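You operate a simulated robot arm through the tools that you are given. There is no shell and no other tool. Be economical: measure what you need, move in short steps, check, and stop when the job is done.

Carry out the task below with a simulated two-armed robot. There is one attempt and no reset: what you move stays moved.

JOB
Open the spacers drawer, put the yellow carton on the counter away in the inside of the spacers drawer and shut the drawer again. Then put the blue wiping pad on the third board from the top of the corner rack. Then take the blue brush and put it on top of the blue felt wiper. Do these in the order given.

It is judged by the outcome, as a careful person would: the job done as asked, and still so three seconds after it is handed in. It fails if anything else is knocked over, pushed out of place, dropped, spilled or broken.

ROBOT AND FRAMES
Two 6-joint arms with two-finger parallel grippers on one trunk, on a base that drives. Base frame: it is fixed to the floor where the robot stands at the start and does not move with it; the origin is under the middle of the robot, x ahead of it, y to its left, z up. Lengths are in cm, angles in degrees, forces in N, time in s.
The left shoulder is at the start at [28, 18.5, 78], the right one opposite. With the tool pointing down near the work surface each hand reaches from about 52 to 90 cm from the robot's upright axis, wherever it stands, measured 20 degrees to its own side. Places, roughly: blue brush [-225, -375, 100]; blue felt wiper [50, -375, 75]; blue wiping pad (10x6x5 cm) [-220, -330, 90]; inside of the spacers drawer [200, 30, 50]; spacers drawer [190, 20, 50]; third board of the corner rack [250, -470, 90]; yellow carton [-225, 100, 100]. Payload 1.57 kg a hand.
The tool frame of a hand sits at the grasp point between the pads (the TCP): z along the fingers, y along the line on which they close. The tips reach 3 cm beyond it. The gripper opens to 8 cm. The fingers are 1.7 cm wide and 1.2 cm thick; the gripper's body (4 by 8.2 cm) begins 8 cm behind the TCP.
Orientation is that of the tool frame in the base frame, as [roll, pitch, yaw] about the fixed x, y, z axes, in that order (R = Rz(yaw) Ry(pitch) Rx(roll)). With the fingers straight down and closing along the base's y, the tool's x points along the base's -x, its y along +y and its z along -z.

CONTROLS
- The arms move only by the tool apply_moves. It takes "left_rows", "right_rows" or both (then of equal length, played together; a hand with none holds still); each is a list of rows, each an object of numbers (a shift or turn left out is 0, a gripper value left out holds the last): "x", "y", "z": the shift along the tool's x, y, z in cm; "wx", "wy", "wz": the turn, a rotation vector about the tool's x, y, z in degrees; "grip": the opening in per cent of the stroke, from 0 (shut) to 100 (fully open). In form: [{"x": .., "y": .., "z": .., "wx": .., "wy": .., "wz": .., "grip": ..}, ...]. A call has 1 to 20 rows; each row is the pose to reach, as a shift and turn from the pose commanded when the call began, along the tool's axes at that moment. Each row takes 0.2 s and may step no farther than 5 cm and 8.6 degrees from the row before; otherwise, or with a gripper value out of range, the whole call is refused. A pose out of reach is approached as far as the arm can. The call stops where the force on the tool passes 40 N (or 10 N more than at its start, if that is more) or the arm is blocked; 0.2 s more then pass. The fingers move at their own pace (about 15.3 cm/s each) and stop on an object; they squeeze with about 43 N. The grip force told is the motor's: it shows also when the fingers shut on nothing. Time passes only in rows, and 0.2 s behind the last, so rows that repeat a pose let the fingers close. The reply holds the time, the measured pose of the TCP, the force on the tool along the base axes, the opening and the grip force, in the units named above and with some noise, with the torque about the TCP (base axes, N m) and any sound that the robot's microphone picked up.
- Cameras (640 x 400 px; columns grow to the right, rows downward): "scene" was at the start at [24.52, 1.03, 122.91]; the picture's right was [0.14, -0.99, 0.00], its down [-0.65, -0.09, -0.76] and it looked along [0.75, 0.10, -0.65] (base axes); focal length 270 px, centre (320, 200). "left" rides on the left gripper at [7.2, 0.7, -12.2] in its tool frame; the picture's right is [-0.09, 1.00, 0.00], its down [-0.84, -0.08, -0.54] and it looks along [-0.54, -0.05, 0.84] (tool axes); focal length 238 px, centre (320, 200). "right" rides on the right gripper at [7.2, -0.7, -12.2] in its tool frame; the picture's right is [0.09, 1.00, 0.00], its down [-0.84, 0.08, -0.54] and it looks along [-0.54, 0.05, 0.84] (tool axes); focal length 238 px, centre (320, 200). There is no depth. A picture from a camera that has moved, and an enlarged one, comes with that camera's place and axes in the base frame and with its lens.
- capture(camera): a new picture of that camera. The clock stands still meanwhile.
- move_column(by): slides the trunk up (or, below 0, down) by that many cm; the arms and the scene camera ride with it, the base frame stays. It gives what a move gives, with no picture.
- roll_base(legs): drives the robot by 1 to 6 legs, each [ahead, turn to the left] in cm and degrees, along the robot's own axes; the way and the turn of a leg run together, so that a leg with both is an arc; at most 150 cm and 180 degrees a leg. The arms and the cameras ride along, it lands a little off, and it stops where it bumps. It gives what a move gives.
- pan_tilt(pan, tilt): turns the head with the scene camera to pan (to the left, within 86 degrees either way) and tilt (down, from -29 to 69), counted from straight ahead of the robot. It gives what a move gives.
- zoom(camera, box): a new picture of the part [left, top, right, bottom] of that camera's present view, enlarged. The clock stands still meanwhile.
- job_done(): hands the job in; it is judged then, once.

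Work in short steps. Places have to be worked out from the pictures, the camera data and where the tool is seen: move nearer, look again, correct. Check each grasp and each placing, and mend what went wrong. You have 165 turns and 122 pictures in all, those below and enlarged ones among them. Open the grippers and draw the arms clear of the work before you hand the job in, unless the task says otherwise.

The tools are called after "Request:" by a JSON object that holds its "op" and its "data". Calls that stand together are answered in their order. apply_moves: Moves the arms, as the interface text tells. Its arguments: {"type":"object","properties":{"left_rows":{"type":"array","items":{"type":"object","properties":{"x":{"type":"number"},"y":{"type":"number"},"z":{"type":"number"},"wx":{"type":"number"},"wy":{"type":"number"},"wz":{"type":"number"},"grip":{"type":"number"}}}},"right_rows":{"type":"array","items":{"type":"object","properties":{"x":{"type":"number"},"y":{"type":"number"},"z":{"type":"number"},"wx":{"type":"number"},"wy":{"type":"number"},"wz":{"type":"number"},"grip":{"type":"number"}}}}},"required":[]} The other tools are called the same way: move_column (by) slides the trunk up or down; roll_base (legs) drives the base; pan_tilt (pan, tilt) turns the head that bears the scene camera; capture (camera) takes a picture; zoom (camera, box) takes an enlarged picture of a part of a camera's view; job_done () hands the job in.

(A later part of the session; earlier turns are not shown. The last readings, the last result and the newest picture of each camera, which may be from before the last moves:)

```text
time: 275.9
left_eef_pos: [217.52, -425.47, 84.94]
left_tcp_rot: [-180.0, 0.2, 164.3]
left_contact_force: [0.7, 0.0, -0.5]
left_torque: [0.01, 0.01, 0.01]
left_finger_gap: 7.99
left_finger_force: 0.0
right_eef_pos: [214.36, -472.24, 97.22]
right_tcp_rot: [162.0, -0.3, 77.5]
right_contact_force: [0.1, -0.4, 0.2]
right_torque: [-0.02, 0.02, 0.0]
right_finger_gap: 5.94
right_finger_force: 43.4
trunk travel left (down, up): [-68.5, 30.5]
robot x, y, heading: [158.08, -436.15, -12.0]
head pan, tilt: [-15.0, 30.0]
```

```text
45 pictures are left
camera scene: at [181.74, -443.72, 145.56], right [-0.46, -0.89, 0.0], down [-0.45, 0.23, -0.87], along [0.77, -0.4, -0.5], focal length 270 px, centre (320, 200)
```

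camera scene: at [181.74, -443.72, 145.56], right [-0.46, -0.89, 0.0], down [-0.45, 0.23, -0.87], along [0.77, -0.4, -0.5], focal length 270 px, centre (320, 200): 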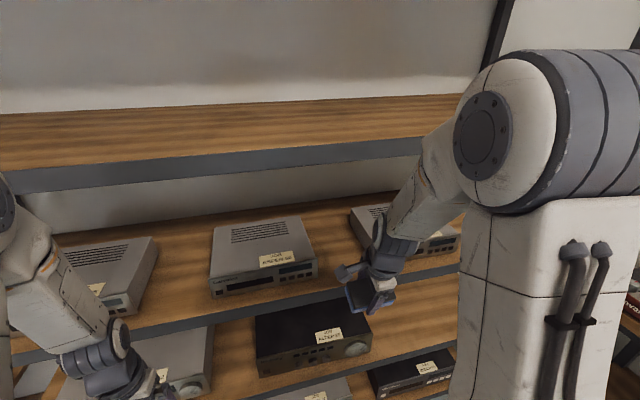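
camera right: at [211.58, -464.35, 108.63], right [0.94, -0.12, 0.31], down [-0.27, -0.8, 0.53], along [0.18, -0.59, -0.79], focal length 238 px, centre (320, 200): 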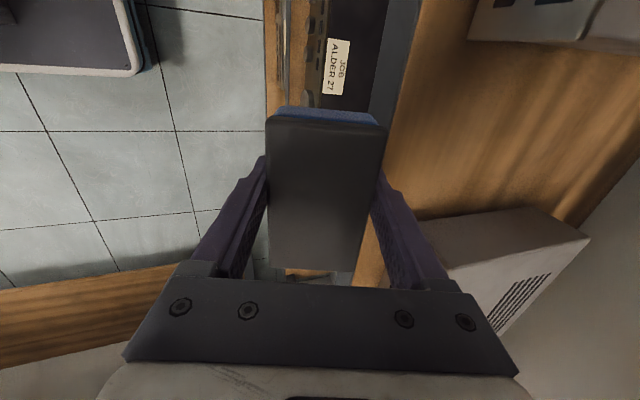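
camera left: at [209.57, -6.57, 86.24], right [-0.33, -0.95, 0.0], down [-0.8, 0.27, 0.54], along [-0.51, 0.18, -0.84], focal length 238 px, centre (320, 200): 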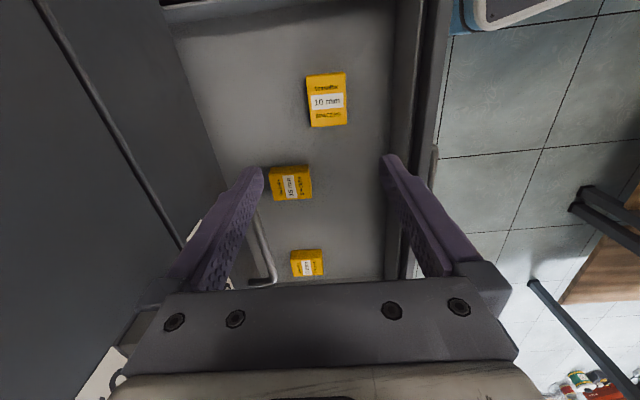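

The gap spans n≈-400 to -418 and the hand is at -408, centred. I'll slide straight in 17 cm at this height.

Request:
{"op": "apply_moves", "data": {"right_rows": [{"x": -0.2, "y": 3.3, "z": 1.07}, {"x": -0.4, "y": 6.6, "z": 2.14}, {"x": -0.6, "y": 9.9, "z": 3.2}, {"x": -0.8, "y": 13.2, "z": 4.3}, {"x": -0.9, "y": 16.4, "z": 5.35}]}}

Request:
{"op": "capture", "data": {"camera": "right"}}

Request:
{"op": "capture", "data": {"camera": "scene"}}

```text
time: 277.1
left_eef_pos: [217.44, -425.45, 84.99]
left_tcp_rot: [180.0, 0.1, 164.2]
left_contact_force: [0.0, -0.4, 0.7]
left_torque: [-0.03, -0.02, -0.01]
left_finger_gap: 8.01
left_finger_force: 0.1
right_eef_pos: [230.82, -476.97, 96.67]
right_tcp_rot: [162.2, -0.4, 77.6]
right_contact_force: [0.3, 0.2, -0.7]
right_torque: [0.01, -0.03, 0.01]
right_finger_gap: 5.94
right_finger_force: 43.0
trunk travel left (down, up): [-68.5, 30.5]
robot x, y, heading: [158.08, -435.86, -12.0]
head pan, tilt: [-15.0, 30.0]
```

```text
44 pictures are left
camera right: at [227.95, -469.0, 108.18], right [0.94, -0.11, 0.31], down [-0.27, -0.8, 0.53], along [0.18, -0.59, -0.79], focal length 238 px, centre (320, 200)
```

right: 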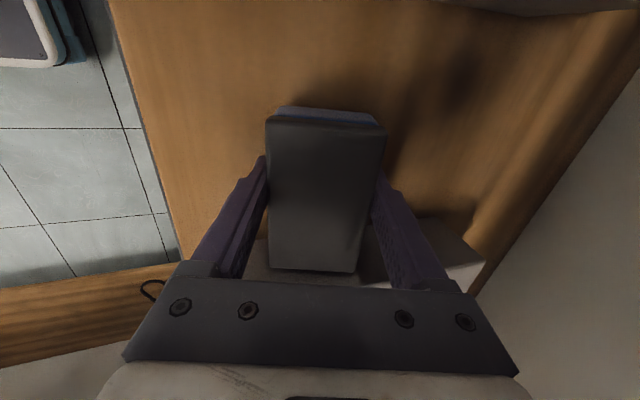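

```text
43 pictures are left
camera scene: at [181.71, -443.74, 145.57], right [-0.46, -0.89, 0.0], down [-0.44, 0.23, -0.87], along [0.77, -0.4, -0.5], focal length 270 px, centre (320, 200)
```

scene: 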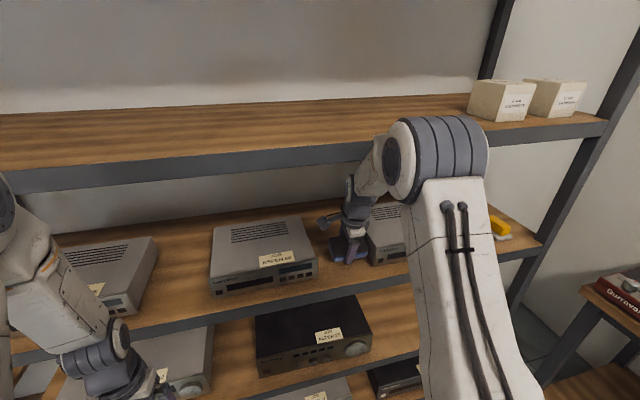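

The pad is inside the gap with about 4 cm margin to each device. I'll lower in small steps until contact.

Request:
{"op": "apply_moves", "data": {"right_rows": [{"y": -0.15, "z": 0.48}, {"y": -0.31, "z": 0.95}, {"y": -0.43, "z": 1.33}, {"y": -0.56, "z": 1.7}, {"y": -0.68, "z": 2.1}, {"y": -0.8, "z": 2.5}, {"y": -0.93, "z": 2.85}]}}

```text
time: 278.0
left_eef_pos: [217.3, -425.45, 84.99]
left_tcp_rot: [-180.0, 0.2, 164.1]
left_contact_force: [-0.5, 0.7, -0.3]
left_torque: [-0.01, -0.03, 0.0]
left_finger_gap: 7.96
left_finger_force: 0.2
right_eef_pos: [230.87, -476.83, 96.12]
right_tcp_rot: [161.7, -0.3, 77.6]
right_contact_force: [-12.4, 5.8, 20.9]
right_torque: [0.34, 1.13, -0.07]
right_finger_gap: 5.9
right_finger_force: 43.5
trunk travel left (down, up): [-68.5, 30.5]
robot x, y, heading: [158.35, -435.97, -12.1]
head pan, tilt: [-15.0, 30.0]
stopped in row 4 (right hand): the force on the tool passed its limit at 44 N (the readings are from after the stop); the commanded pose is now the measured one
```

Contact with the board at about z 91.7. I'll relieve the pressure slightly and release gently with a small opening.

Request:
{"op": "apply_moves", "data": {"right_rows": [{"y": 0.06, "z": -0.2}, {"y": 0.06, "z": -0.2, "grip": 80}, {"y": 0.06, "z": -0.2, "grip": 84}, {"y": 0.06, "z": -0.2, "grip": 84}, {"y": 0.06, "z": -0.2, "grip": 84}]}}

Request:
{"op": "capture", "data": {"camera": "right"}}

```text
time: 279.2
left_eef_pos: [217.4, -425.38, 85.04]
left_tcp_rot: [-179.9, 0.2, 164.2]
left_contact_force: [-0.1, -1.2, 0.0]
left_torque: [0.01, 0.02, 0.0]
left_finger_gap: 8.01
left_finger_force: 0.0
right_eef_pos: [231.07, -476.85, 96.2]
right_tcp_rot: [161.5, -0.3, 77.5]
right_contact_force: [4.2, -3.9, 19.6]
right_torque: [-0.09, 0.43, 0.12]
right_finger_gap: 6.43
right_finger_force: 0.1
trunk travel left (down, up): [-68.5, 30.5]
robot x, y, heading: [157.8, -436.15, -12.0]
head pan, tilt: [-15.0, 30.0]
```

```text
42 pictures are left
camera right: at [228.21, -468.91, 107.6], right [0.94, -0.11, 0.32], down [-0.28, -0.8, 0.53], along [0.19, -0.59, -0.78], focal length 238 px, centre (320, 200)
```

right: 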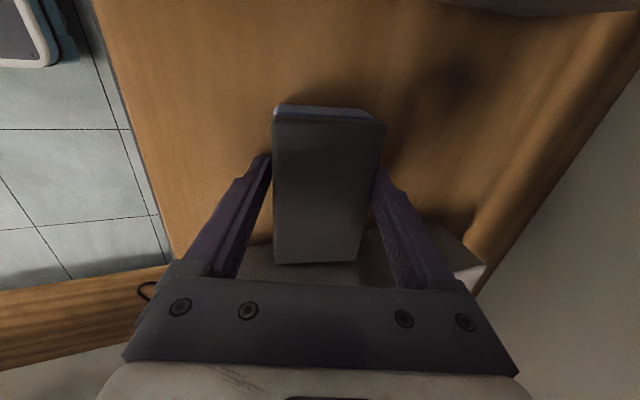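

The near finger still bears on the board. I'll open fully while easing up along the tool axis, then look.

Request:
{"op": "apply_moves", "data": {"right_rows": [{"z": -0.5, "grip": 90}, {"z": -0.9, "grip": 100}, {"z": -0.9, "grip": 100}, {"z": -0.9, "grip": 100}]}}

Request:
{"op": "capture", "data": {"camera": "right"}}

```text
time: 280.2
left_eef_pos: [217.34, -425.46, 84.98]
left_tcp_rot: [-180.0, 0.2, 164.2]
left_contact_force: [0.4, -0.3, -1.1]
left_torque: [-0.02, 0.03, 0.0]
left_finger_gap: 8.0
left_finger_force: 0.0
right_eef_pos: [230.75, -476.87, 96.8]
right_tcp_rot: [161.9, -0.3, 77.5]
right_contact_force: [-0.4, -0.2, -0.2]
right_torque: [-0.04, -0.03, -0.01]
right_finger_gap: 7.99
right_finger_force: 0.1
trunk travel left (down, up): [-68.5, 30.5]
robot x, y, heading: [158.05, -436.67, -12.2]
head pan, tilt: [-15.0, 30.0]
```

```text
41 pictures are left
camera right: at [227.9, -468.85, 108.24], right [0.94, -0.11, 0.31], down [-0.27, -0.8, 0.53], along [0.19, -0.59, -0.79], focal length 238 px, centre (320, 200)
```

right: 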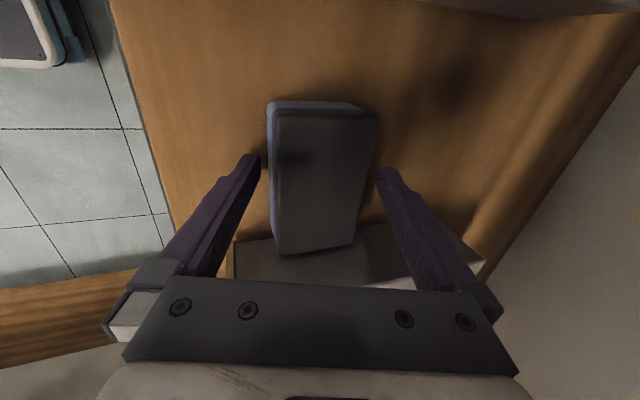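

The pad now lies flat on the board between the open fingers, clear of both. I'll withdraw along the tool axis, then back out.

Request:
{"op": "apply_moves", "data": {"right_rows": [{"z": -2}, {"z": -4}, {"z": -5.5}, {"y": -3, "z": -6.5}, {"y": -7, "z": -7.5}, {"y": -11, "z": -8.5}, {"y": -15, "z": -9.5}, {"y": -19, "z": -10.5}, {"y": -23, "z": -12}]}}

Request:
{"op": "capture", "data": {"camera": "scene"}}

```text
time: 282.2
left_eef_pos: [217.42, -425.5, 85.02]
left_tcp_rot: [180.0, 0.1, 164.2]
left_contact_force: [0.7, 0.0, -0.3]
left_torque: [0.0, 0.02, 0.03]
left_finger_gap: 8.0
left_finger_force: 0.1
right_eef_pos: [206.17, -471.6, 101.5]
right_tcp_rot: [161.8, -0.4, 77.6]
right_contact_force: [0.5, -0.2, 0.1]
right_torque: [0.02, 0.03, 0.03]
right_finger_gap: 7.99
right_finger_force: 0.0
right hand out of reach, approached as far as the arm can: row 9
trunk travel left (down, up): [-68.5, 30.5]
robot x, y, heading: [157.75, -436.12, -12.4]
head pan, tilt: [-15.0, 30.0]
```

```text
40 pictures are left
camera scene: at [181.76, -443.76, 145.56], right [-0.46, -0.89, 0.0], down [-0.45, 0.23, -0.87], along [0.77, -0.4, -0.5], focal length 270 px, centre (320, 200)
```

scene: 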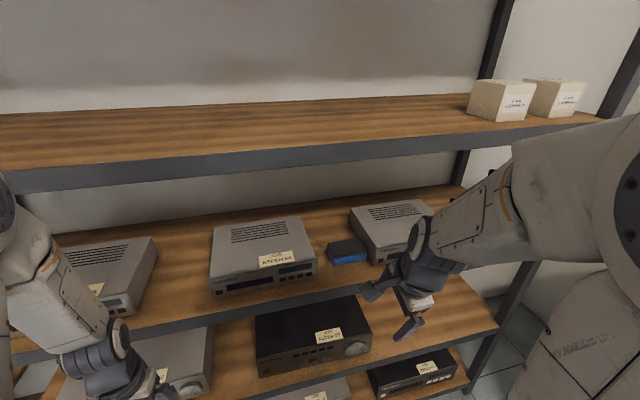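

The pad rests flat on the third board between the devices. Now I'll level the right hand, raise the trunk and head back west, stopping to look at the felt wiper.

Request:
{"op": "apply_moves", "data": {"right_rows": [{"wx": 6}, {"wx": 12}, {"wx": 18}]}}

Request:
{"op": "move_column", "data": {"by": 30}}

Request:
{"op": "roll_base", "data": {"legs": [[0, -90], [45, 0], [0, -90], [100, 0]]}}

Request:
{"op": "pan_tilt", "data": {"pan": -50, "tilt": 35}}

Request:
{"op": "capture", "data": {"camera": "scene"}}

```text
time: 283.0
left_eef_pos: [217.42, -425.45, 85.05]
left_tcp_rot: [-179.9, 0.2, 164.2]
left_contact_force: [-0.5, -0.6, -1.1]
left_torque: [-0.01, -0.02, 0.0]
left_finger_gap: 8.02
left_finger_force: 0.0
right_eef_pos: [206.17, -471.77, 101.73]
right_tcp_rot: [179.8, -0.2, 77.6]
right_contact_force: [-0.4, 0.0, 0.1]
right_torque: [0.02, 0.01, -0.01]
right_finger_gap: 8.01
right_finger_force: 0.0
trunk travel left (down, up): [-68.5, 30.5]
robot x, y, heading: [158.25, -436.2, -12.3]
head pan, tilt: [-15.0, 30.0]
```

```text
time: 286.0
left_eef_pos: [217.33, -425.51, 114.83]
left_tcp_rot: [179.9, 0.2, 164.2]
left_contact_force: [-0.4, -0.9, 0.2]
left_torque: [-0.01, 0.01, -0.02]
left_finger_gap: 7.97
left_finger_force: 0.1
right_eef_pos: [206.27, -471.79, 131.63]
right_tcp_rot: [179.9, -0.2, 77.6]
right_contact_force: [0.7, 0.5, -0.8]
right_torque: [0.02, 0.04, 0.02]
right_finger_gap: 8.0
right_finger_force: 0.0
trunk travel left (down, up): [-98.5, 0.5]
robot x, y, heading: [157.98, -435.84, -12.1]
head pan, tilt: [-15.0, 30.0]
```

```text
time: 300.9
left_eef_pos: [-6.23, -481.56, 114.97]
left_tcp_rot: [180.0, 0.1, -11.5]
left_contact_force: [-0.5, 0.0, 0.4]
left_torque: [0.0, -0.01, 0.0]
left_finger_gap: 7.99
left_finger_force: 0.0
right_eef_pos: [1.3, -434.73, 131.67]
right_tcp_rot: [179.8, -0.2, -98.1]
right_contact_force: [0.2, 0.1, 0.0]
right_torque: [0.05, -0.06, 0.01]
right_finger_gap: 7.99
right_finger_force: 0.1
trunk travel left (down, up): [-98.5, 0.5]
robot x, y, heading: [52.64, -467.09, 172.1]
head pan, tilt: [-15.0, 30.0]
```

```text
time: 301.9
left_eef_pos: [-6.16, -481.76, 114.88]
left_tcp_rot: [-180.0, 0.1, -11.4]
left_contact_force: [-0.3, 0.3, 0.1]
left_torque: [-0.02, -0.01, -0.01]
left_finger_gap: 7.99
left_finger_force: 0.0
right_eef_pos: [1.41, -434.69, 131.64]
right_tcp_rot: [179.8, -0.3, -98.1]
right_contact_force: [0.7, 0.0, 0.2]
right_torque: [0.0, -0.02, 0.0]
right_finger_gap: 8.0
right_finger_force: 0.1
trunk travel left (down, up): [-98.5, 0.5]
robot x, y, heading: [52.39, -466.59, 171.9]
head pan, tilt: [-50.0, 35.0]
```

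```text
39 pictures are left
camera scene: at [31.94, -457.11, 174.79], right [0.85, 0.53, 0.0], down [0.31, -0.49, -0.82], along [-0.44, 0.69, -0.57], focal length 270 px, centre (320, 200)
```

scene: 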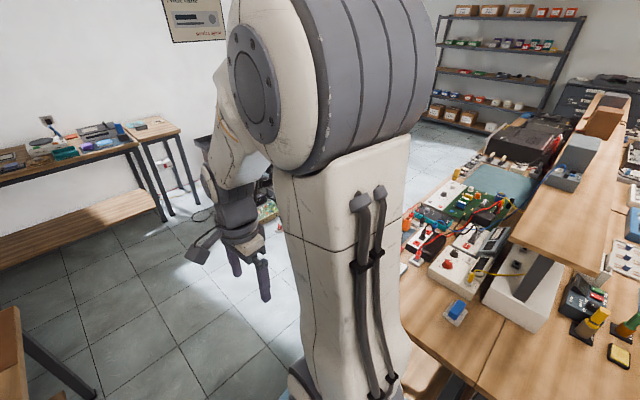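

A small blue item on the bench's southwest corner at about (44,-378) matches the felt wiper. I'll enlarge it.

Request:
{"op": "zoom", "data": {"camera": "scene", "box": [416, 280, 496, 340]}}

```text
6.67 times, centred on (456, 310) of scene
camera zoom: at [31.94, -457.11, 174.79], right [0.85, 0.53, 0.0], down [0.31, -0.49, -0.82], along [-0.44, 0.69, -0.57], focal length 1800 px, centre (-587, -533)
```

zoom: 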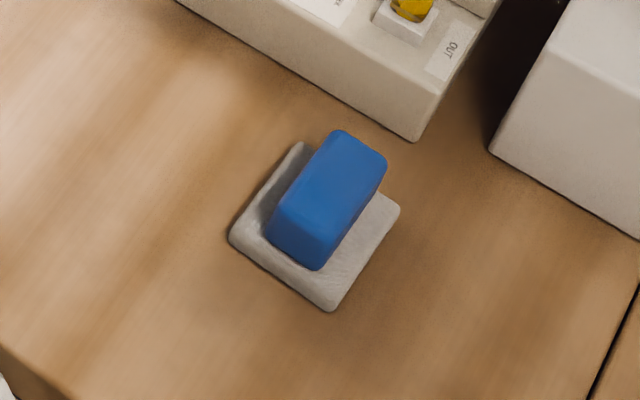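

That's the blue felt wiper on its grey base. Now I'll drive to the west counter for the brush, using the same approach as before.

Request:
{"op": "roll_base", "data": {"legs": [[60, -7], [50, -7], [110, 0], [0, -13]]}}

Request:
{"op": "capture", "data": {"camera": "left"}}

Request:
{"op": "pan_tilt", "data": {"pan": 15, "tilt": 45}}

Request:
{"op": "capture", "data": {"camera": "scene"}}

```text
time: 313.9
left_eef_pos: [-215.16, -387.36, 115.06]
left_tcp_rot: [-180.0, 0.1, -37.1]
left_contact_force: [0.0, -0.1, 0.3]
left_torque: [0.04, 0.05, -0.02]
left_finger_gap: 8.01
left_finger_force: 0.1
right_eef_pos: [-187.92, -348.61, 131.69]
right_tcp_rot: [179.9, -0.2, -123.7]
right_contact_force: [-0.2, -0.6, -0.2]
right_torque: [0.02, 0.01, 0.02]
right_finger_gap: 7.98
right_finger_force: 0.1
trunk travel left (down, up): [-98.5, 0.5]
robot x, y, heading: [-156.1, -399.47, 146.4]
head pan, tilt: [-50.0, 35.0]
```

```text
37 pictures are left
camera left: at [-209.72, -392.46, 127.09], right [-0.67, -0.74, 0.0], down [-0.62, 0.57, 0.54], along [-0.4, 0.37, -0.84], focal length 238 px, centre (320, 200)
```

left: 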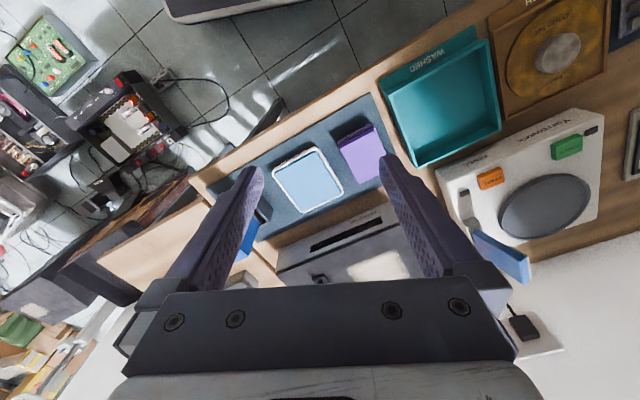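

```text
time: 315.2
left_eef_pos: [-215.18, -387.55, 114.95]
left_tcp_rot: [-180.0, 0.2, -37.1]
left_contact_force: [0.4, -0.3, -0.1]
left_torque: [0.0, -0.05, -0.02]
left_finger_gap: 8.01
left_finger_force: 0.1
right_eef_pos: [-187.87, -348.5, 131.55]
right_tcp_rot: [179.8, -0.3, -123.7]
right_contact_force: [0.5, 0.4, -0.1]
right_torque: [0.02, -0.05, -0.01]
right_finger_gap: 7.97
right_finger_force: 0.1
trunk travel left (down, up): [-98.5, 0.5]
robot x, y, heading: [-156.18, -399.44, 146.9]
head pan, tilt: [15.0, 45.0]
```

```text
36 pictures are left
camera scene: at [-176.69, -387.95, 173.3], right [0.32, 0.95, 0.0], down [0.67, -0.23, -0.71], along [-0.67, 0.23, -0.71], focal length 270 px, centre (320, 200)
```

scene: 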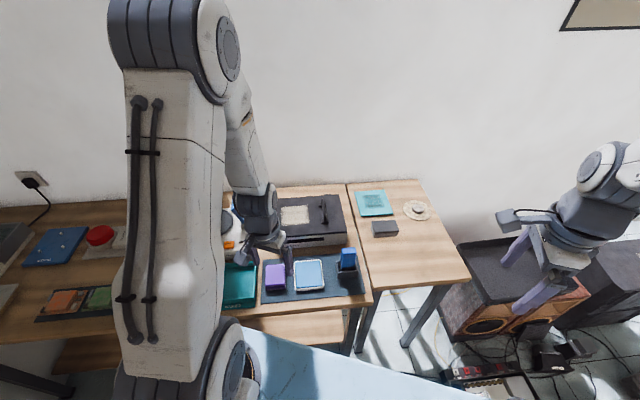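

The brush stands in its holder near the corner of the mat. I'll enlarge it to get its size and pose.

Request:
{"op": "zoom", "data": {"camera": "scene", "box": [310, 235, 380, 300]}}

```text
6.15 times, centred on (345, 268) of scene
camera zoom: at [-176.69, -387.95, 173.3], right [0.32, 0.95, 0.0], down [0.67, -0.23, -0.71], along [-0.67, 0.23, -0.71], focal length 1662 px, centre (166, -215)
```

zoom: 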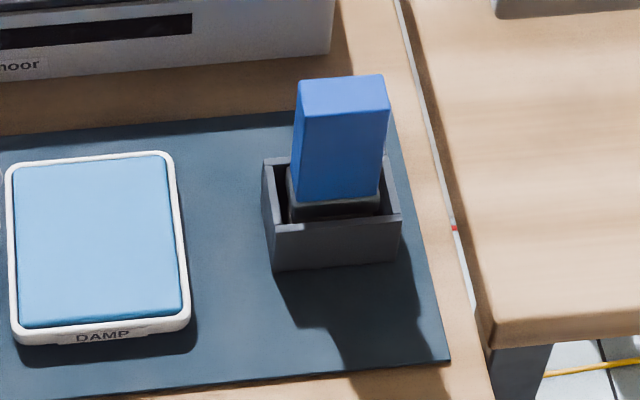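

The brush is about 4.9 cm (along n) by 2.7 cm, top near z 99, at about (-222,-362). I'll bring the left hand above it, turned so the fingers close along its wider side.

Request:
{"op": "apply_moves", "data": {"left_rows": [{"x": -3.4, "y": -2.7, "z": 0.8, "wz": -4}, {"x": -6.9, "y": -5.3, "z": 1.6, "wz": -8}, {"x": -10.3, "y": -8, "z": 2.4, "wz": -12}, {"x": -13.7, "y": -10.7, "z": 3.2, "wz": -16}, {"x": -17.2, "y": -13.3, "z": 4, "wz": -20}, {"x": -20.6, "y": -16, "z": 5, "wz": -23}]}}

Request:
{"op": "capture", "data": {"camera": "left"}}

```text
time: 316.6
left_eef_pos: [-221.69, -362.23, 109.81]
left_tcp_rot: [-179.9, 0.1, -14.0]
left_contact_force: [1.3, -0.7, 0.0]
left_torque: [0.03, -0.01, -0.01]
left_finger_gap: 8.03
left_finger_force: 0.0
right_eef_pos: [-187.93, -348.47, 131.6]
right_tcp_rot: [179.8, -0.3, -123.8]
right_contact_force: [0.2, -0.1, 0.5]
right_torque: [0.04, 0.01, 0.01]
right_finger_gap: 7.98
right_finger_force: 0.3
trunk travel left (down, up): [-98.5, 0.5]
robot x, y, heading: [-155.6, -399.46, 146.4]
head pan, tilt: [15.0, 45.0]
```

```text
34 pictures are left
camera left: at [-214.8, -364.64, 121.9], right [-0.33, -0.94, 0.0], down [-0.79, 0.28, 0.54], along [-0.51, 0.18, -0.84], focal length 238 px, centre (320, 200)
```

left: 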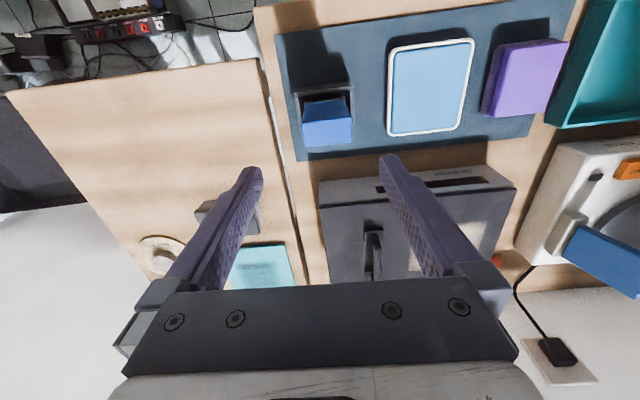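

Well aligned; needs 0.8 cm sideways and 5° of turn. I'll descend to z≈96 for the grasp.

Request:
{"op": "apply_moves", "data": {"left_rows": [{"y": 0.8, "z": 3, "wz": -5}, {"y": 0.8, "z": 6, "wz": -5}]}}

Request:
{"op": "capture", "data": {"camera": "left"}}

```text
time: 317.2
left_eef_pos: [-222.29, -362.8, 103.78]
left_tcp_rot: [-180.0, 0.1, -9.0]
left_contact_force: [0.8, 0.2, -0.2]
left_torque: [0.02, 0.0, 0.0]
left_finger_gap: 7.99
left_finger_force: 0.0
right_eef_pos: [-188.03, -348.49, 131.63]
right_tcp_rot: [179.8, -0.2, -123.8]
right_contact_force: [0.1, -0.1, -0.4]
right_torque: [0.0, -0.01, -0.02]
right_finger_gap: 7.99
right_finger_force: 0.0
trunk travel left (down, up): [-98.5, 0.5]
robot x, y, heading: [-156.04, -399.07, 146.6]
head pan, tilt: [15.0, 45.0]
```

```text
33 pictures are left
camera left: at [-215.27, -364.72, 116.02], right [-0.25, -0.97, 0.0], down [-0.81, 0.21, 0.54], along [-0.53, 0.14, -0.84], focal length 238 px, centre (320, 200)
```

left: 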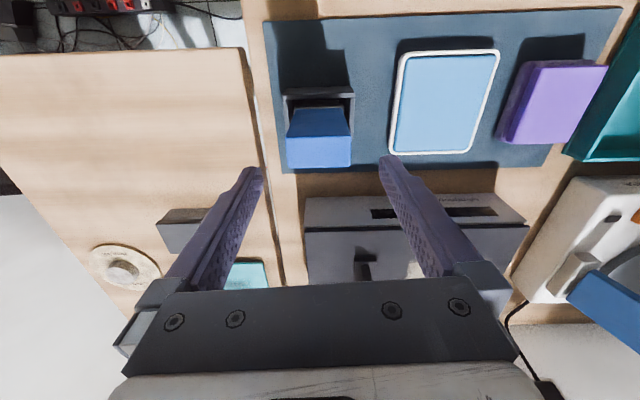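

Brush top is at z≈99, offset 0.6 cm along tool x. I'll correct, descend 8 cm and close.

Request:
{"op": "apply_moves", "data": {"left_rows": [{"x": 0.6, "z": 1.5}, {"x": 0.6, "z": 4}, {"x": 0.6, "z": 6.5}, {"x": 0.6, "z": 8}, {"x": 0.6, "z": 8, "grip": 0}, {"x": 0.6, "z": 8, "grip": 0}, {"x": 0.6, "z": 8, "grip": 0}, {"x": 0.6, "z": 8, "grip": 0}]}}

Request:
{"op": "capture", "data": {"camera": "left"}}

```text
time: 319.0
left_eef_pos: [-221.66, -363.11, 96.11]
left_tcp_rot: [-179.8, 0.1, -9.1]
left_contact_force: [-0.6, 0.1, 0.6]
left_torque: [-0.02, -0.01, 0.0]
left_finger_gap: 4.6
left_finger_force: 43.1
right_eef_pos: [-188.04, -348.55, 131.54]
right_tcp_rot: [179.9, -0.2, -123.6]
right_contact_force: [0.2, 0.8, 0.0]
right_torque: [0.03, -0.02, -0.01]
right_finger_gap: 8.01
right_finger_force: 0.0
trunk travel left (down, up): [-98.5, 0.5]
robot x, y, heading: [-155.82, -399.24, 146.3]
head pan, tilt: [15.0, 45.0]
```

```text
32 pictures are left
camera left: at [-214.57, -364.93, 108.24], right [-0.25, -0.97, 0.0], down [-0.81, 0.21, 0.54], along [-0.53, 0.14, -0.84], focal length 238 px, centre (320, 200)
```

left: 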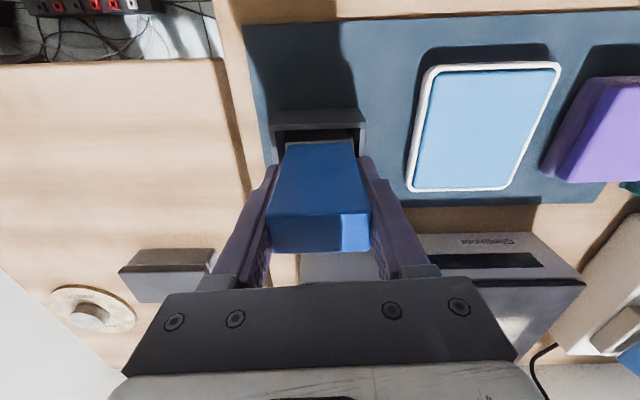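

Gripped (gap 4.6 cm). I'll lift straight up and check that only the brush comes out, with the holder left behind.

Request:
{"op": "apply_moves", "data": {"left_rows": [{"z": -2}, {"z": -4}, {"z": -6}, {"z": -9}, {"z": -12}, {"z": -15}, {"z": -18}]}}

Request:
{"op": "capture", "data": {"camera": "scene"}}

Request:
{"op": "capture", "data": {"camera": "left"}}

```text
time: 320.6
left_eef_pos: [-221.66, -363.13, 113.83]
left_tcp_rot: [-179.9, 0.2, -9.1]
left_contact_force: [0.8, -0.2, -0.5]
left_torque: [-0.01, 0.04, -0.03]
left_finger_gap: 4.56
left_finger_force: 43.2
right_eef_pos: [-187.92, -348.34, 131.65]
right_tcp_rot: [179.7, -0.3, -123.7]
right_contact_force: [0.0, 0.1, 0.8]
right_torque: [0.01, -0.01, 0.0]
right_finger_gap: 8.02
right_finger_force: 0.2
trunk travel left (down, up): [-98.5, 0.5]
robot x, y, heading: [-155.76, -399.23, 146.5]
head pan, tilt: [15.0, 45.0]
```

```text
31 pictures are left
camera scene: at [-176.68, -387.95, 173.3], right [0.32, 0.95, 0.0], down [0.67, -0.22, -0.71], along [-0.67, 0.22, -0.71], focal length 270 px, centre (320, 200)
```

scene: 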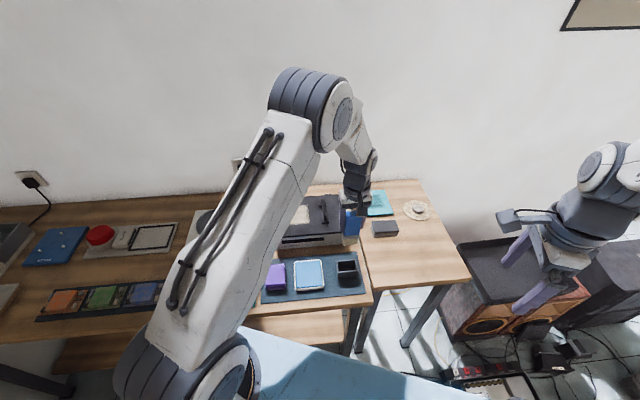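

```text
30 pictures are left
camera left: at [-214.6, -364.96, 125.99], right [-0.25, -0.97, 0.0], down [-0.81, 0.21, 0.54], along [-0.53, 0.14, -0.84], focal length 238 px, centre (320, 200)
```

left: 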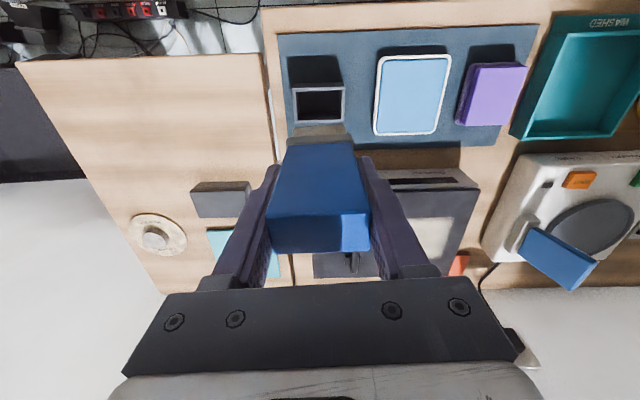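

The brush is out and the holder stayed put. I'll enlarge the held brush to see its bottom shape.

Request:
{"op": "zoom", "data": {"camera": "left", "box": [240, 100, 400, 270]}}

Request:
{"op": "zoom", "data": {"camera": "scene", "box": [325, 180, 385, 250]}}

```text
2.35 times, centred on (320, 185) of left
camera zoom: at [-214.6, -364.96, 125.99], right [-0.25, -0.97, 0.0], down [-0.81, 0.21, 0.54], along [-0.53, 0.14, -0.84], focal length 561 px, centre (320, 235)
```

zoom: 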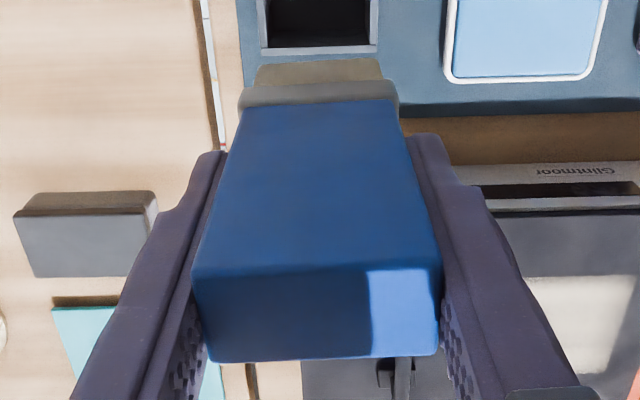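

```text
5.71 times, centred on (355, 215) of scene
camera zoom: at [-176.68, -387.95, 173.3], right [0.32, 0.95, 0.0], down [0.67, -0.22, -0.71], along [-0.67, 0.22, -0.71], focal length 1543 px, centre (120, 114)
```

zoom: 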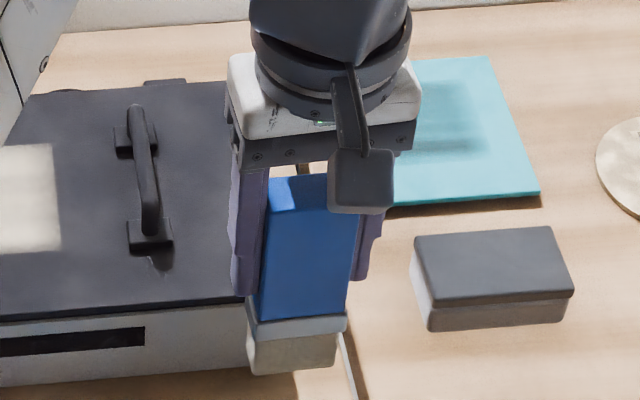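

The brush is a blue handle with a collar and bristle block, bottom about 9 cm below the TCP. I'll tuck the hand, turn and drive east to the bench's west side near the wiper.

Request:
{"op": "apply_moves", "data": {"left_rows": [{"x": 4.3, "y": 1.6}, {"x": 8.7, "y": 3.2}, {"x": 13.1, "y": 4.7}]}}

Request:
{"op": "roll_base", "data": {"legs": [[0, -140], [100, 0]]}}

Request:
{"op": "pan_tilt", "data": {"pan": 0, "tilt": 40}}

Request:
{"op": "capture", "data": {"camera": "scene"}}

```text
time: 321.4
left_eef_pos: [-209.86, -369.7, 113.77]
left_tcp_rot: [-179.9, 0.1, -9.1]
left_contact_force: [0.5, 0.3, -0.7]
left_torque: [0.02, 0.0, 0.02]
left_finger_gap: 4.54
left_finger_force: 43.3
right_eef_pos: [-187.98, -348.5, 131.65]
right_tcp_rot: [179.7, -0.3, -123.7]
right_contact_force: [0.0, 0.1, 0.3]
right_torque: [0.01, 0.02, 0.0]
right_finger_gap: 7.98
right_finger_force: 0.1
trunk travel left (down, up): [-98.5, 0.5]
robot x, y, heading: [-155.76, -399.12, 146.4]
head pan, tilt: [15.0, 45.0]
```

```text
time: 332.5
left_eef_pos: [4.99, -378.74, 113.72]
left_tcp_rot: [-179.9, 0.1, -149.7]
left_contact_force: [-0.2, -0.8, -1.4]
left_torque: [0.02, 0.02, 0.01]
left_finger_gap: 4.56
left_finger_force: 43.2
right_eef_pos: [1.45, -408.96, 131.64]
right_tcp_rot: [179.8, -0.3, 95.7]
right_contact_force: [-0.3, 0.2, 0.0]
right_torque: [0.02, 0.01, 0.01]
right_finger_gap: 8.03
right_finger_force: 0.1
trunk travel left (down, up): [-98.5, 0.5]
robot x, y, heading: [-55.34, -390.05, 5.7]
head pan, tilt: [15.0, 45.0]
```

```text
time: 333.3
left_eef_pos: [4.85, -378.78, 113.77]
left_tcp_rot: [-179.9, 0.1, -149.7]
left_contact_force: [1.1, 0.7, -0.4]
left_torque: [0.03, 0.04, 0.03]
left_finger_gap: 4.56
left_finger_force: 43.4
right_eef_pos: [1.49, -409.02, 131.65]
right_tcp_rot: [179.8, -0.4, 95.8]
right_contact_force: [0.5, 0.2, -0.3]
right_torque: [0.0, 0.02, -0.01]
right_finger_gap: 8.01
right_finger_force: 0.0
trunk travel left (down, up): [-98.5, 0.5]
robot x, y, heading: [-55.57, -390.2, 6.2]
head pan, tilt: [0.0, 40.0]
```

```text
27 pictures are left
camera scene: at [-31.1, -387.79, 174.03], right [0.1, -0.99, 0.0], down [-0.64, -0.07, -0.77], along [0.76, 0.08, -0.64], focal length 270 px, centre (320, 200)
```

scene: 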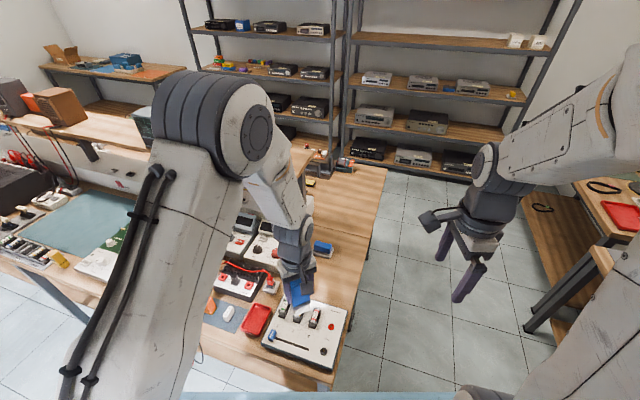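

The wiper is about 46 cm from the bench's west edge but only 18 cm from its south edge, so I'll approach from the south. I'll go round the corner to about (51,-453) and face north.

Request:
{"op": "roll_base", "data": {"legs": [[0, -71], [48, 0], [0, 51.5], [88, 0]]}}

Request:
{"op": "pan_tilt", "data": {"pan": 75, "tilt": 40}}

Request:
{"op": "capture", "data": {"camera": "scene"}}

```text
time: 345.8
left_eef_pos: [108.54, -464.37, 113.8]
left_tcp_rot: [-179.9, 0.2, -169.8]
left_contact_force: [-0.8, 0.9, -0.8]
left_torque: [-0.02, 0.01, 0.01]
left_finger_gap: 4.53
left_finger_force: 42.7
right_eef_pos: [94.89, -491.64, 131.66]
right_tcp_rot: [179.8, -0.3, 75.7]
right_contact_force: [-0.2, -0.9, -0.1]
right_torque: [-0.01, -0.01, -0.01]
right_finger_gap: 8.01
right_finger_force: 0.0
trunk travel left (down, up): [-98.5, 0.5]
robot x, y, heading: [48.03, -454.52, -14.3]
head pan, tilt: [0.0, 40.0]
```

```text
time: 347.2
left_eef_pos: [108.5, -464.34, 113.77]
left_tcp_rot: [-179.9, 0.1, -169.8]
left_contact_force: [0.4, 0.6, -0.2]
left_torque: [-0.03, 0.02, 0.01]
left_finger_gap: 4.55
left_finger_force: 43.1
right_eef_pos: [94.82, -491.59, 131.67]
right_tcp_rot: [179.8, -0.3, 75.7]
right_contact_force: [0.5, 0.1, 0.1]
right_torque: [-0.02, 0.01, 0.01]
right_finger_gap: 8.0
right_finger_force: 0.1
trunk travel left (down, up): [-98.5, 0.5]
robot x, y, heading: [47.87, -454.82, -13.9]
head pan, tilt: [75.0, 40.0]
```

```text
26 pictures are left
camera scene: at [67.46, -451.03, 174.03], right [0.87, -0.49, 0.0], down [-0.31, -0.56, -0.77], along [0.37, 0.67, -0.64], focal length 270 px, centre (320, 200)
```

scene: 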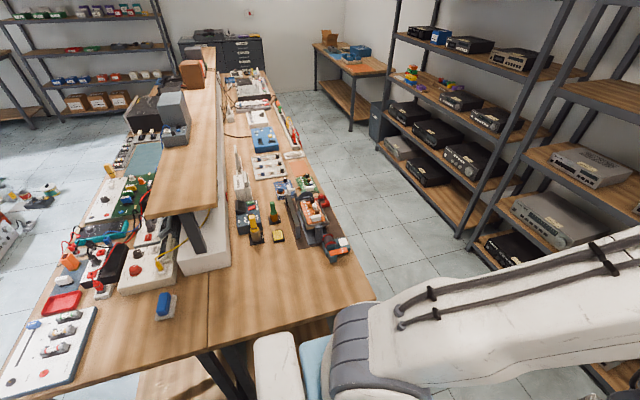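

Clear view: the wiper triangulates to about (43,-381), z≈85, with the shelf end some 20 cm behind it. I'll turn left 90° to face it.

Request:
{"op": "roll_base", "data": {"legs": [[0, 90]]}}

Request:
{"op": "pan_tilt", "data": {"pan": 10, "tilt": 50}}

Request:
{"op": "capture", "data": {"camera": "left"}}

Request:
{"op": "capture", "data": {"camera": "scene"}}

```text
time: 351.4
left_eef_pos: [60.23, -394.16, 113.58]
left_tcp_rot: [-179.9, 0.0, -82.1]
left_contact_force: [-0.2, -0.5, -0.3]
left_torque: [0.0, -0.04, 0.01]
left_finger_gap: 4.57
left_finger_force: 42.8
right_eef_pos: [86.71, -408.8, 131.62]
right_tcp_rot: [179.9, -0.4, 163.2]
right_contact_force: [-0.3, 0.1, 0.1]
right_torque: [-0.02, -0.02, -0.01]
right_finger_gap: 7.99
right_finger_force: 0.0
trunk travel left (down, up): [-98.5, 0.5]
robot x, y, heading: [47.68, -454.22, 73.3]
head pan, tilt: [75.0, 40.0]
```

```text
time: 352.7
left_eef_pos: [60.06, -393.98, 113.69]
left_tcp_rot: [-179.9, 0.1, -82.1]
left_contact_force: [-1.1, -0.1, -0.3]
left_torque: [0.0, -0.03, 0.03]
left_finger_gap: 4.55
left_finger_force: 42.8
right_eef_pos: [86.79, -408.78, 131.63]
right_tcp_rot: [179.7, -0.3, 163.3]
right_contact_force: [0.2, 0.1, 0.0]
right_torque: [-0.01, 0.01, -0.01]
right_finger_gap: 7.99
right_finger_force: 0.0
trunk travel left (down, up): [-98.5, 0.5]
robot x, y, heading: [47.66, -454.78, 73.3]
head pan, tilt: [10.0, 50.0]
```

```text
25 pictures are left
camera left: at [60.49, -401.34, 125.88], right [-1.0, -0.05, 0.0], down [-0.04, 0.84, 0.54], along [-0.02, 0.54, -0.84], focal length 238 px, centre (320, 200)
```

left: 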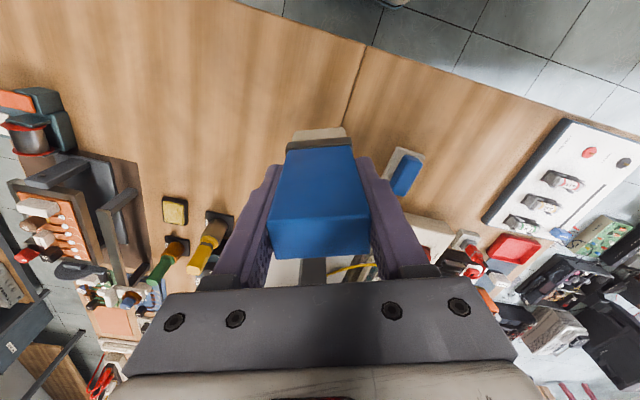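

```text
24 pictures are left
camera scene: at [53.22, -431.52, 172.61], right [0.99, -0.11, 0.0], down [-0.09, -0.76, -0.64], along [0.07, 0.64, -0.77], focal length 270 px, centre (320, 200)
```

scene: 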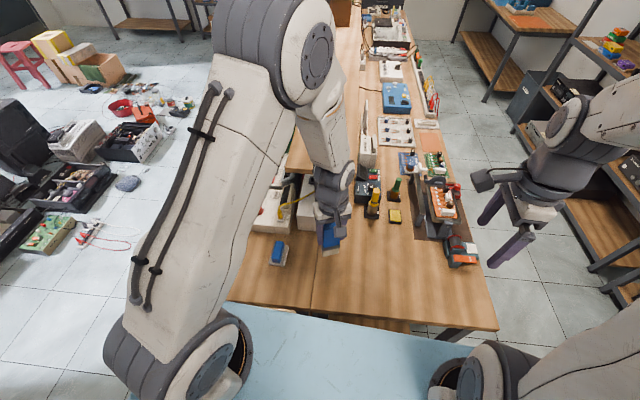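

The wiper is in view of both cameras. I'll enlarge it in the left camera for position and orientation.

Request:
{"op": "zoom", "data": {"camera": "left", "box": [365, 130, 445, 220]}}

Request:
{"op": "zoom", "data": {"camera": "scene", "box": [250, 220, 350, 290]}}

```text
4.44 times, centred on (405, 175) of left
camera zoom: at [60.49, -401.34, 125.88], right [-1.0, -0.05, 0.0], down [-0.04, 0.84, 0.54], along [-0.02, 0.54, -0.84], focal length 1059 px, centre (-58, 311)
```

zoom: 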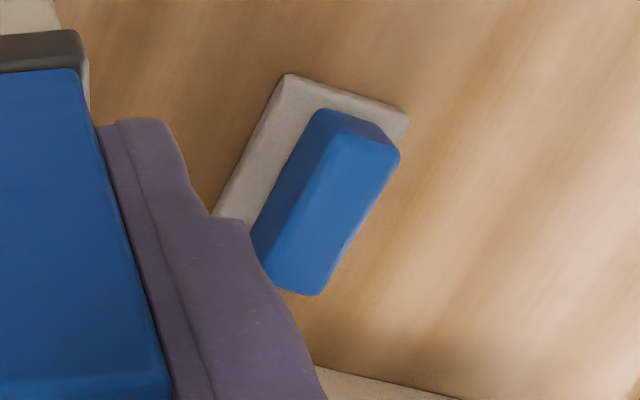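

```text
5.71 times, centred on (300, 255) of scene
camera zoom: at [53.22, -431.52, 172.61], right [0.99, -0.11, 0.0], down [-0.09, -0.76, -0.64], along [0.07, 0.64, -0.77], focal length 1543 px, centre (434, -114)
```

zoom: 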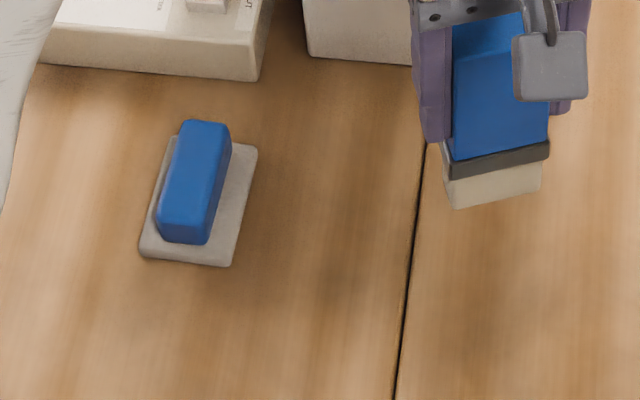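

The wiper's blue top is about 6.5 × 3 cm, centre (43.6,-381.5), z≈86.5, long axis along 76°. I'll bring the brush above it, turning the hand +68° so the brush's wide side runs along the wiper.

Request:
{"op": "apply_moves", "data": {"left_rows": [{"x": -1.6, "y": 1.6, "wz": -7.6}, {"x": -3.2, "y": 3.2, "wz": -15.2}, {"x": -4.8, "y": 4.8, "wz": -22.8}, {"x": -6.4, "y": 6.4, "wz": -30.4}, {"x": -8, "y": 8, "wz": -38}, {"x": -9.7, "y": 9.7, "wz": -45.5}, {"x": -11.3, "y": 11.3, "z": 2, "wz": -53}, {"x": -12.9, "y": 12.9, "z": 4, "wz": -60.5}, {"x": -14.5, "y": 14.5, "z": 6, "wz": -68}]}}

Request:
{"op": "zoom", "data": {"camera": "scene", "box": [240, 190, 340, 280]}}

Request:
{"op": "capture", "data": {"camera": "left"}}

```text
time: 354.7
left_eef_pos: [43.82, -381.75, 107.55]
left_tcp_rot: [-179.9, -0.1, -14.1]
left_contact_force: [0.6, -0.3, -0.9]
left_torque: [-0.03, -0.03, 0.01]
left_finger_gap: 4.52
left_finger_force: 43.0
right_eef_pos: [86.78, -408.88, 131.6]
right_tcp_rot: [179.8, -0.2, 163.3]
right_contact_force: [-0.1, -0.5, -1.0]
right_torque: [0.0, 0.01, 0.02]
right_finger_gap: 8.01
right_finger_force: 0.1
trunk travel left (down, up): [-98.5, 0.5]
robot x, y, heading: [47.73, -454.32, 73.5]
head pan, tilt: [10.0, 50.0]
```

```text
4.44 times, centred on (290, 235) of scene
camera zoom: at [53.2, -431.52, 172.61], right [0.99, -0.11, 0.0], down [-0.09, -0.76, -0.64], along [0.07, 0.64, -0.77], focal length 1200 px, centre (453, 44)
```

zoom: 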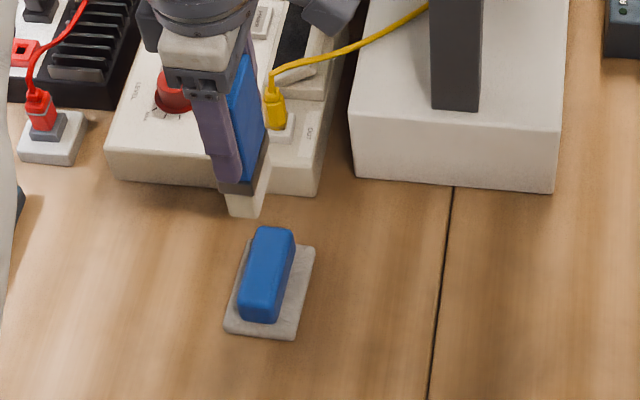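

```text
20 pictures are left
camera left: at [50.71, -384.23, 119.71], right [-0.33, -0.94, 0.0], down [-0.79, 0.28, 0.54], along [-0.51, 0.18, -0.84], focal length 238 px, centre (320, 200)
```

left: 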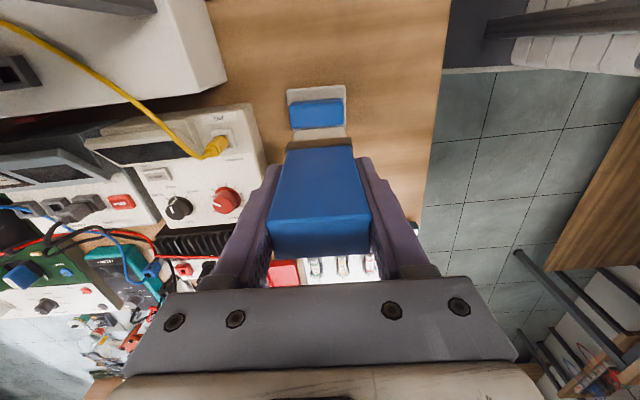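

The brush hangs vertical, bottom at TCP−9, and is aligned with the wiper; only a 0.45 cm shift is needed. I'll descend to about 2 cm above the wiper and check.

Request:
{"op": "apply_moves", "data": {"left_rows": [{"x": -0.45, "z": 3}, {"x": -0.45, "z": 6}, {"x": -0.45, "z": 8.5}, {"x": -0.45, "z": 10}]}}

Request:
{"op": "zoom", "data": {"camera": "scene", "box": [250, 200, 330, 270]}}

Request:
{"op": "zoom", "data": {"camera": "left", "box": [260, 80, 380, 170]}}

```text
time: 355.7
left_eef_pos: [43.35, -381.65, 97.62]
left_tcp_rot: [-179.9, 0.0, -14.1]
left_contact_force: [0.3, -0.2, -1.0]
left_torque: [0.03, -0.04, 0.02]
left_finger_gap: 4.54
left_finger_force: 43.2
right_eef_pos: [86.62, -408.95, 131.78]
right_tcp_rot: [179.8, -0.3, 163.3]
right_contact_force: [0.4, 0.7, 0.3]
right_torque: [-0.01, -0.01, 0.03]
right_finger_gap: 7.99
right_finger_force: 0.0
trunk travel left (down, up): [-98.5, 0.5]
robot x, y, heading: [47.96, -454.53, 73.4]
head pan, tilt: [10.0, 50.0]
```

```text
5.71 times, centred on (290, 235) of scene
camera zoom: at [53.21, -431.51, 172.61], right [0.99, -0.11, 0.0], down [-0.09, -0.76, -0.64], along [0.07, 0.64, -0.77], focal length 1543 px, centre (491, 0)
```

zoom: 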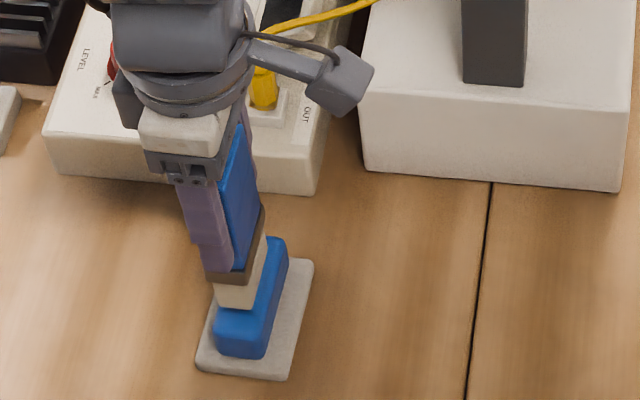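

```text
4.44 times, centred on (320, 125) of left
camera zoom: at [50.19, -384.13, 109.8], right [-0.33, -0.94, 0.0], down [-0.79, 0.28, 0.54], along [-0.51, 0.18, -0.84], focal length 1059 px, centre (320, 533)
```

zoom: 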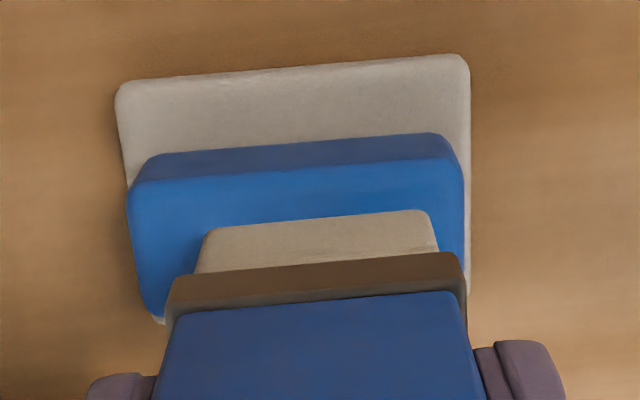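

Aligned across the wiper; along it I need 0.4 cm north. I'll lower in fine steps to contact.

Request:
{"op": "apply_moves", "data": {"left_rows": [{"x": 0.1, "y": -0.4, "z": 0.5}, {"x": 0.1, "y": -0.4, "z": 1.0}, {"x": 0.1, "y": -0.4, "z": 1.3}, {"x": 0.1, "y": -0.4, "z": 1.6}, {"x": 0.1, "y": -0.4, "z": 1.9}, {"x": 0.1, "y": -0.4, "z": 2.1}]}}

Request:
{"op": "zoom", "data": {"camera": "scene", "box": [250, 200, 330, 270]}}

```text
time: 357.3
left_eef_pos: [43.66, -381.12, 96.06]
left_tcp_rot: [-179.7, 0.0, -14.1]
left_contact_force: [-0.8, -6.5, 25.8]
left_torque: [-0.68, 0.21, 0.01]
left_finger_gap: 4.54
left_finger_force: 43.0
right_eef_pos: [86.75, -408.94, 131.69]
right_tcp_rot: [179.7, -0.3, 163.4]
right_contact_force: [-0.8, -0.5, 0.8]
right_torque: [0.0, 0.02, -0.02]
right_finger_gap: 8.01
right_finger_force: 0.0
trunk travel left (down, up): [-98.5, 0.5]
robot x, y, heading: [47.76, -454.3, 73.4]
head pan, tilt: [10.0, 50.0]
stopped in row 6 (left hand): the force on the tool passed its limit at 42 N (the readings are from after the stop); the commanded pose is now the measured one
```

```text
5.71 times, centred on (290, 235) of scene
camera zoom: at [53.21, -431.7, 172.65], right [0.99, -0.11, 0.0], down [-0.09, -0.76, -0.64], along [0.07, 0.64, -0.77], focal length 1543 px, centre (491, 0)
```

zoom: 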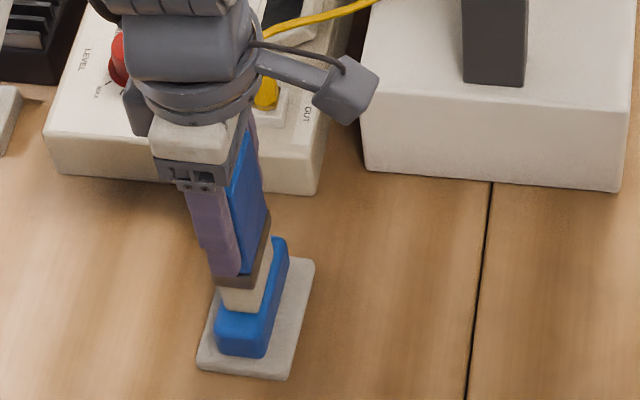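

Contact is centred (torque offset under 0.5 cm) and the brush sits on the wiper. I'll relieve the pressure slightly and open in small stages.

Request:
{"op": "apply_moves", "data": {"left_rows": [{"z": -0.1}, {"z": -0.15}, {"z": -0.15, "grip": 59}, {"z": -0.15, "grip": 62}, {"z": -0.15, "grip": 66}, {"z": -0.15, "grip": 66}]}}

Request:
{"op": "zoom", "data": {"camera": "scene", "box": [250, 200, 330, 270]}}

Request:
{"op": "capture", "data": {"camera": "left"}}

```text
time: 358.7
left_eef_pos: [43.55, -381.1, 96.09]
left_tcp_rot: [-179.8, 0.1, -14.1]
left_contact_force: [-0.1, -1.1, 0.4]
left_torque: [0.02, 0.01, 0.01]
left_finger_gap: 5.31
left_finger_force: 0.0
right_eef_pos: [86.76, -408.85, 131.55]
right_tcp_rot: [179.8, -0.4, 163.3]
right_contact_force: [-0.9, 0.3, 0.4]
right_torque: [-0.02, -0.04, 0.0]
right_finger_gap: 8.02
right_finger_force: 0.0
trunk travel left (down, up): [-98.5, 0.5]
robot x, y, heading: [47.51, -454.36, 73.5]
head pan, tilt: [10.0, 50.0]
```

```text
5.71 times, centred on (290, 235) of scene
camera zoom: at [53.2, -431.52, 172.61], right [0.99, -0.11, 0.0], down [-0.09, -0.76, -0.64], along [0.07, 0.64, -0.77], focal length 1543 px, centre (491, 0)
```

zoom: 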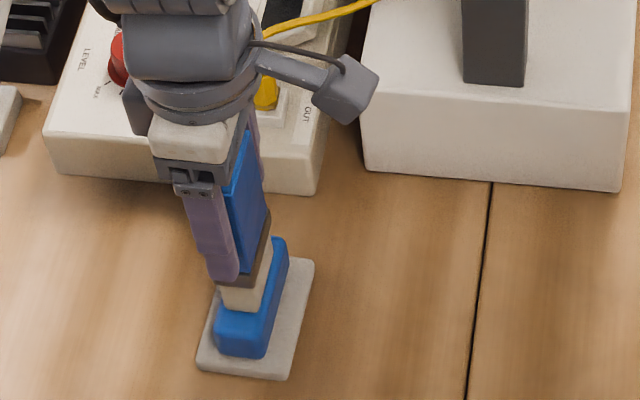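

```text
15 pictures are left
camera left: at [50.36, -383.49, 108.22], right [-0.33, -0.94, 0.0], down [-0.79, 0.28, 0.54], along [-0.51, 0.18, -0.84], focal length 238 px, centre (320, 200)
```

left: 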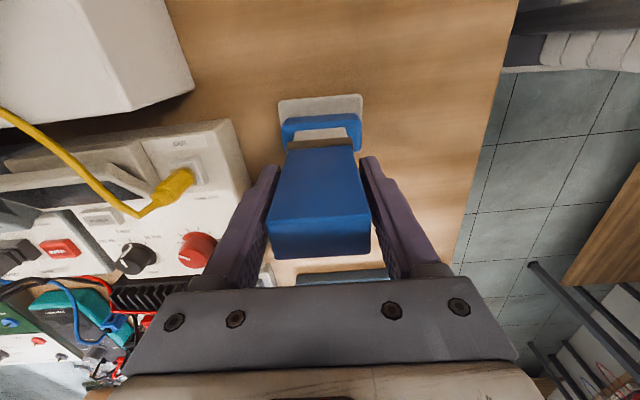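

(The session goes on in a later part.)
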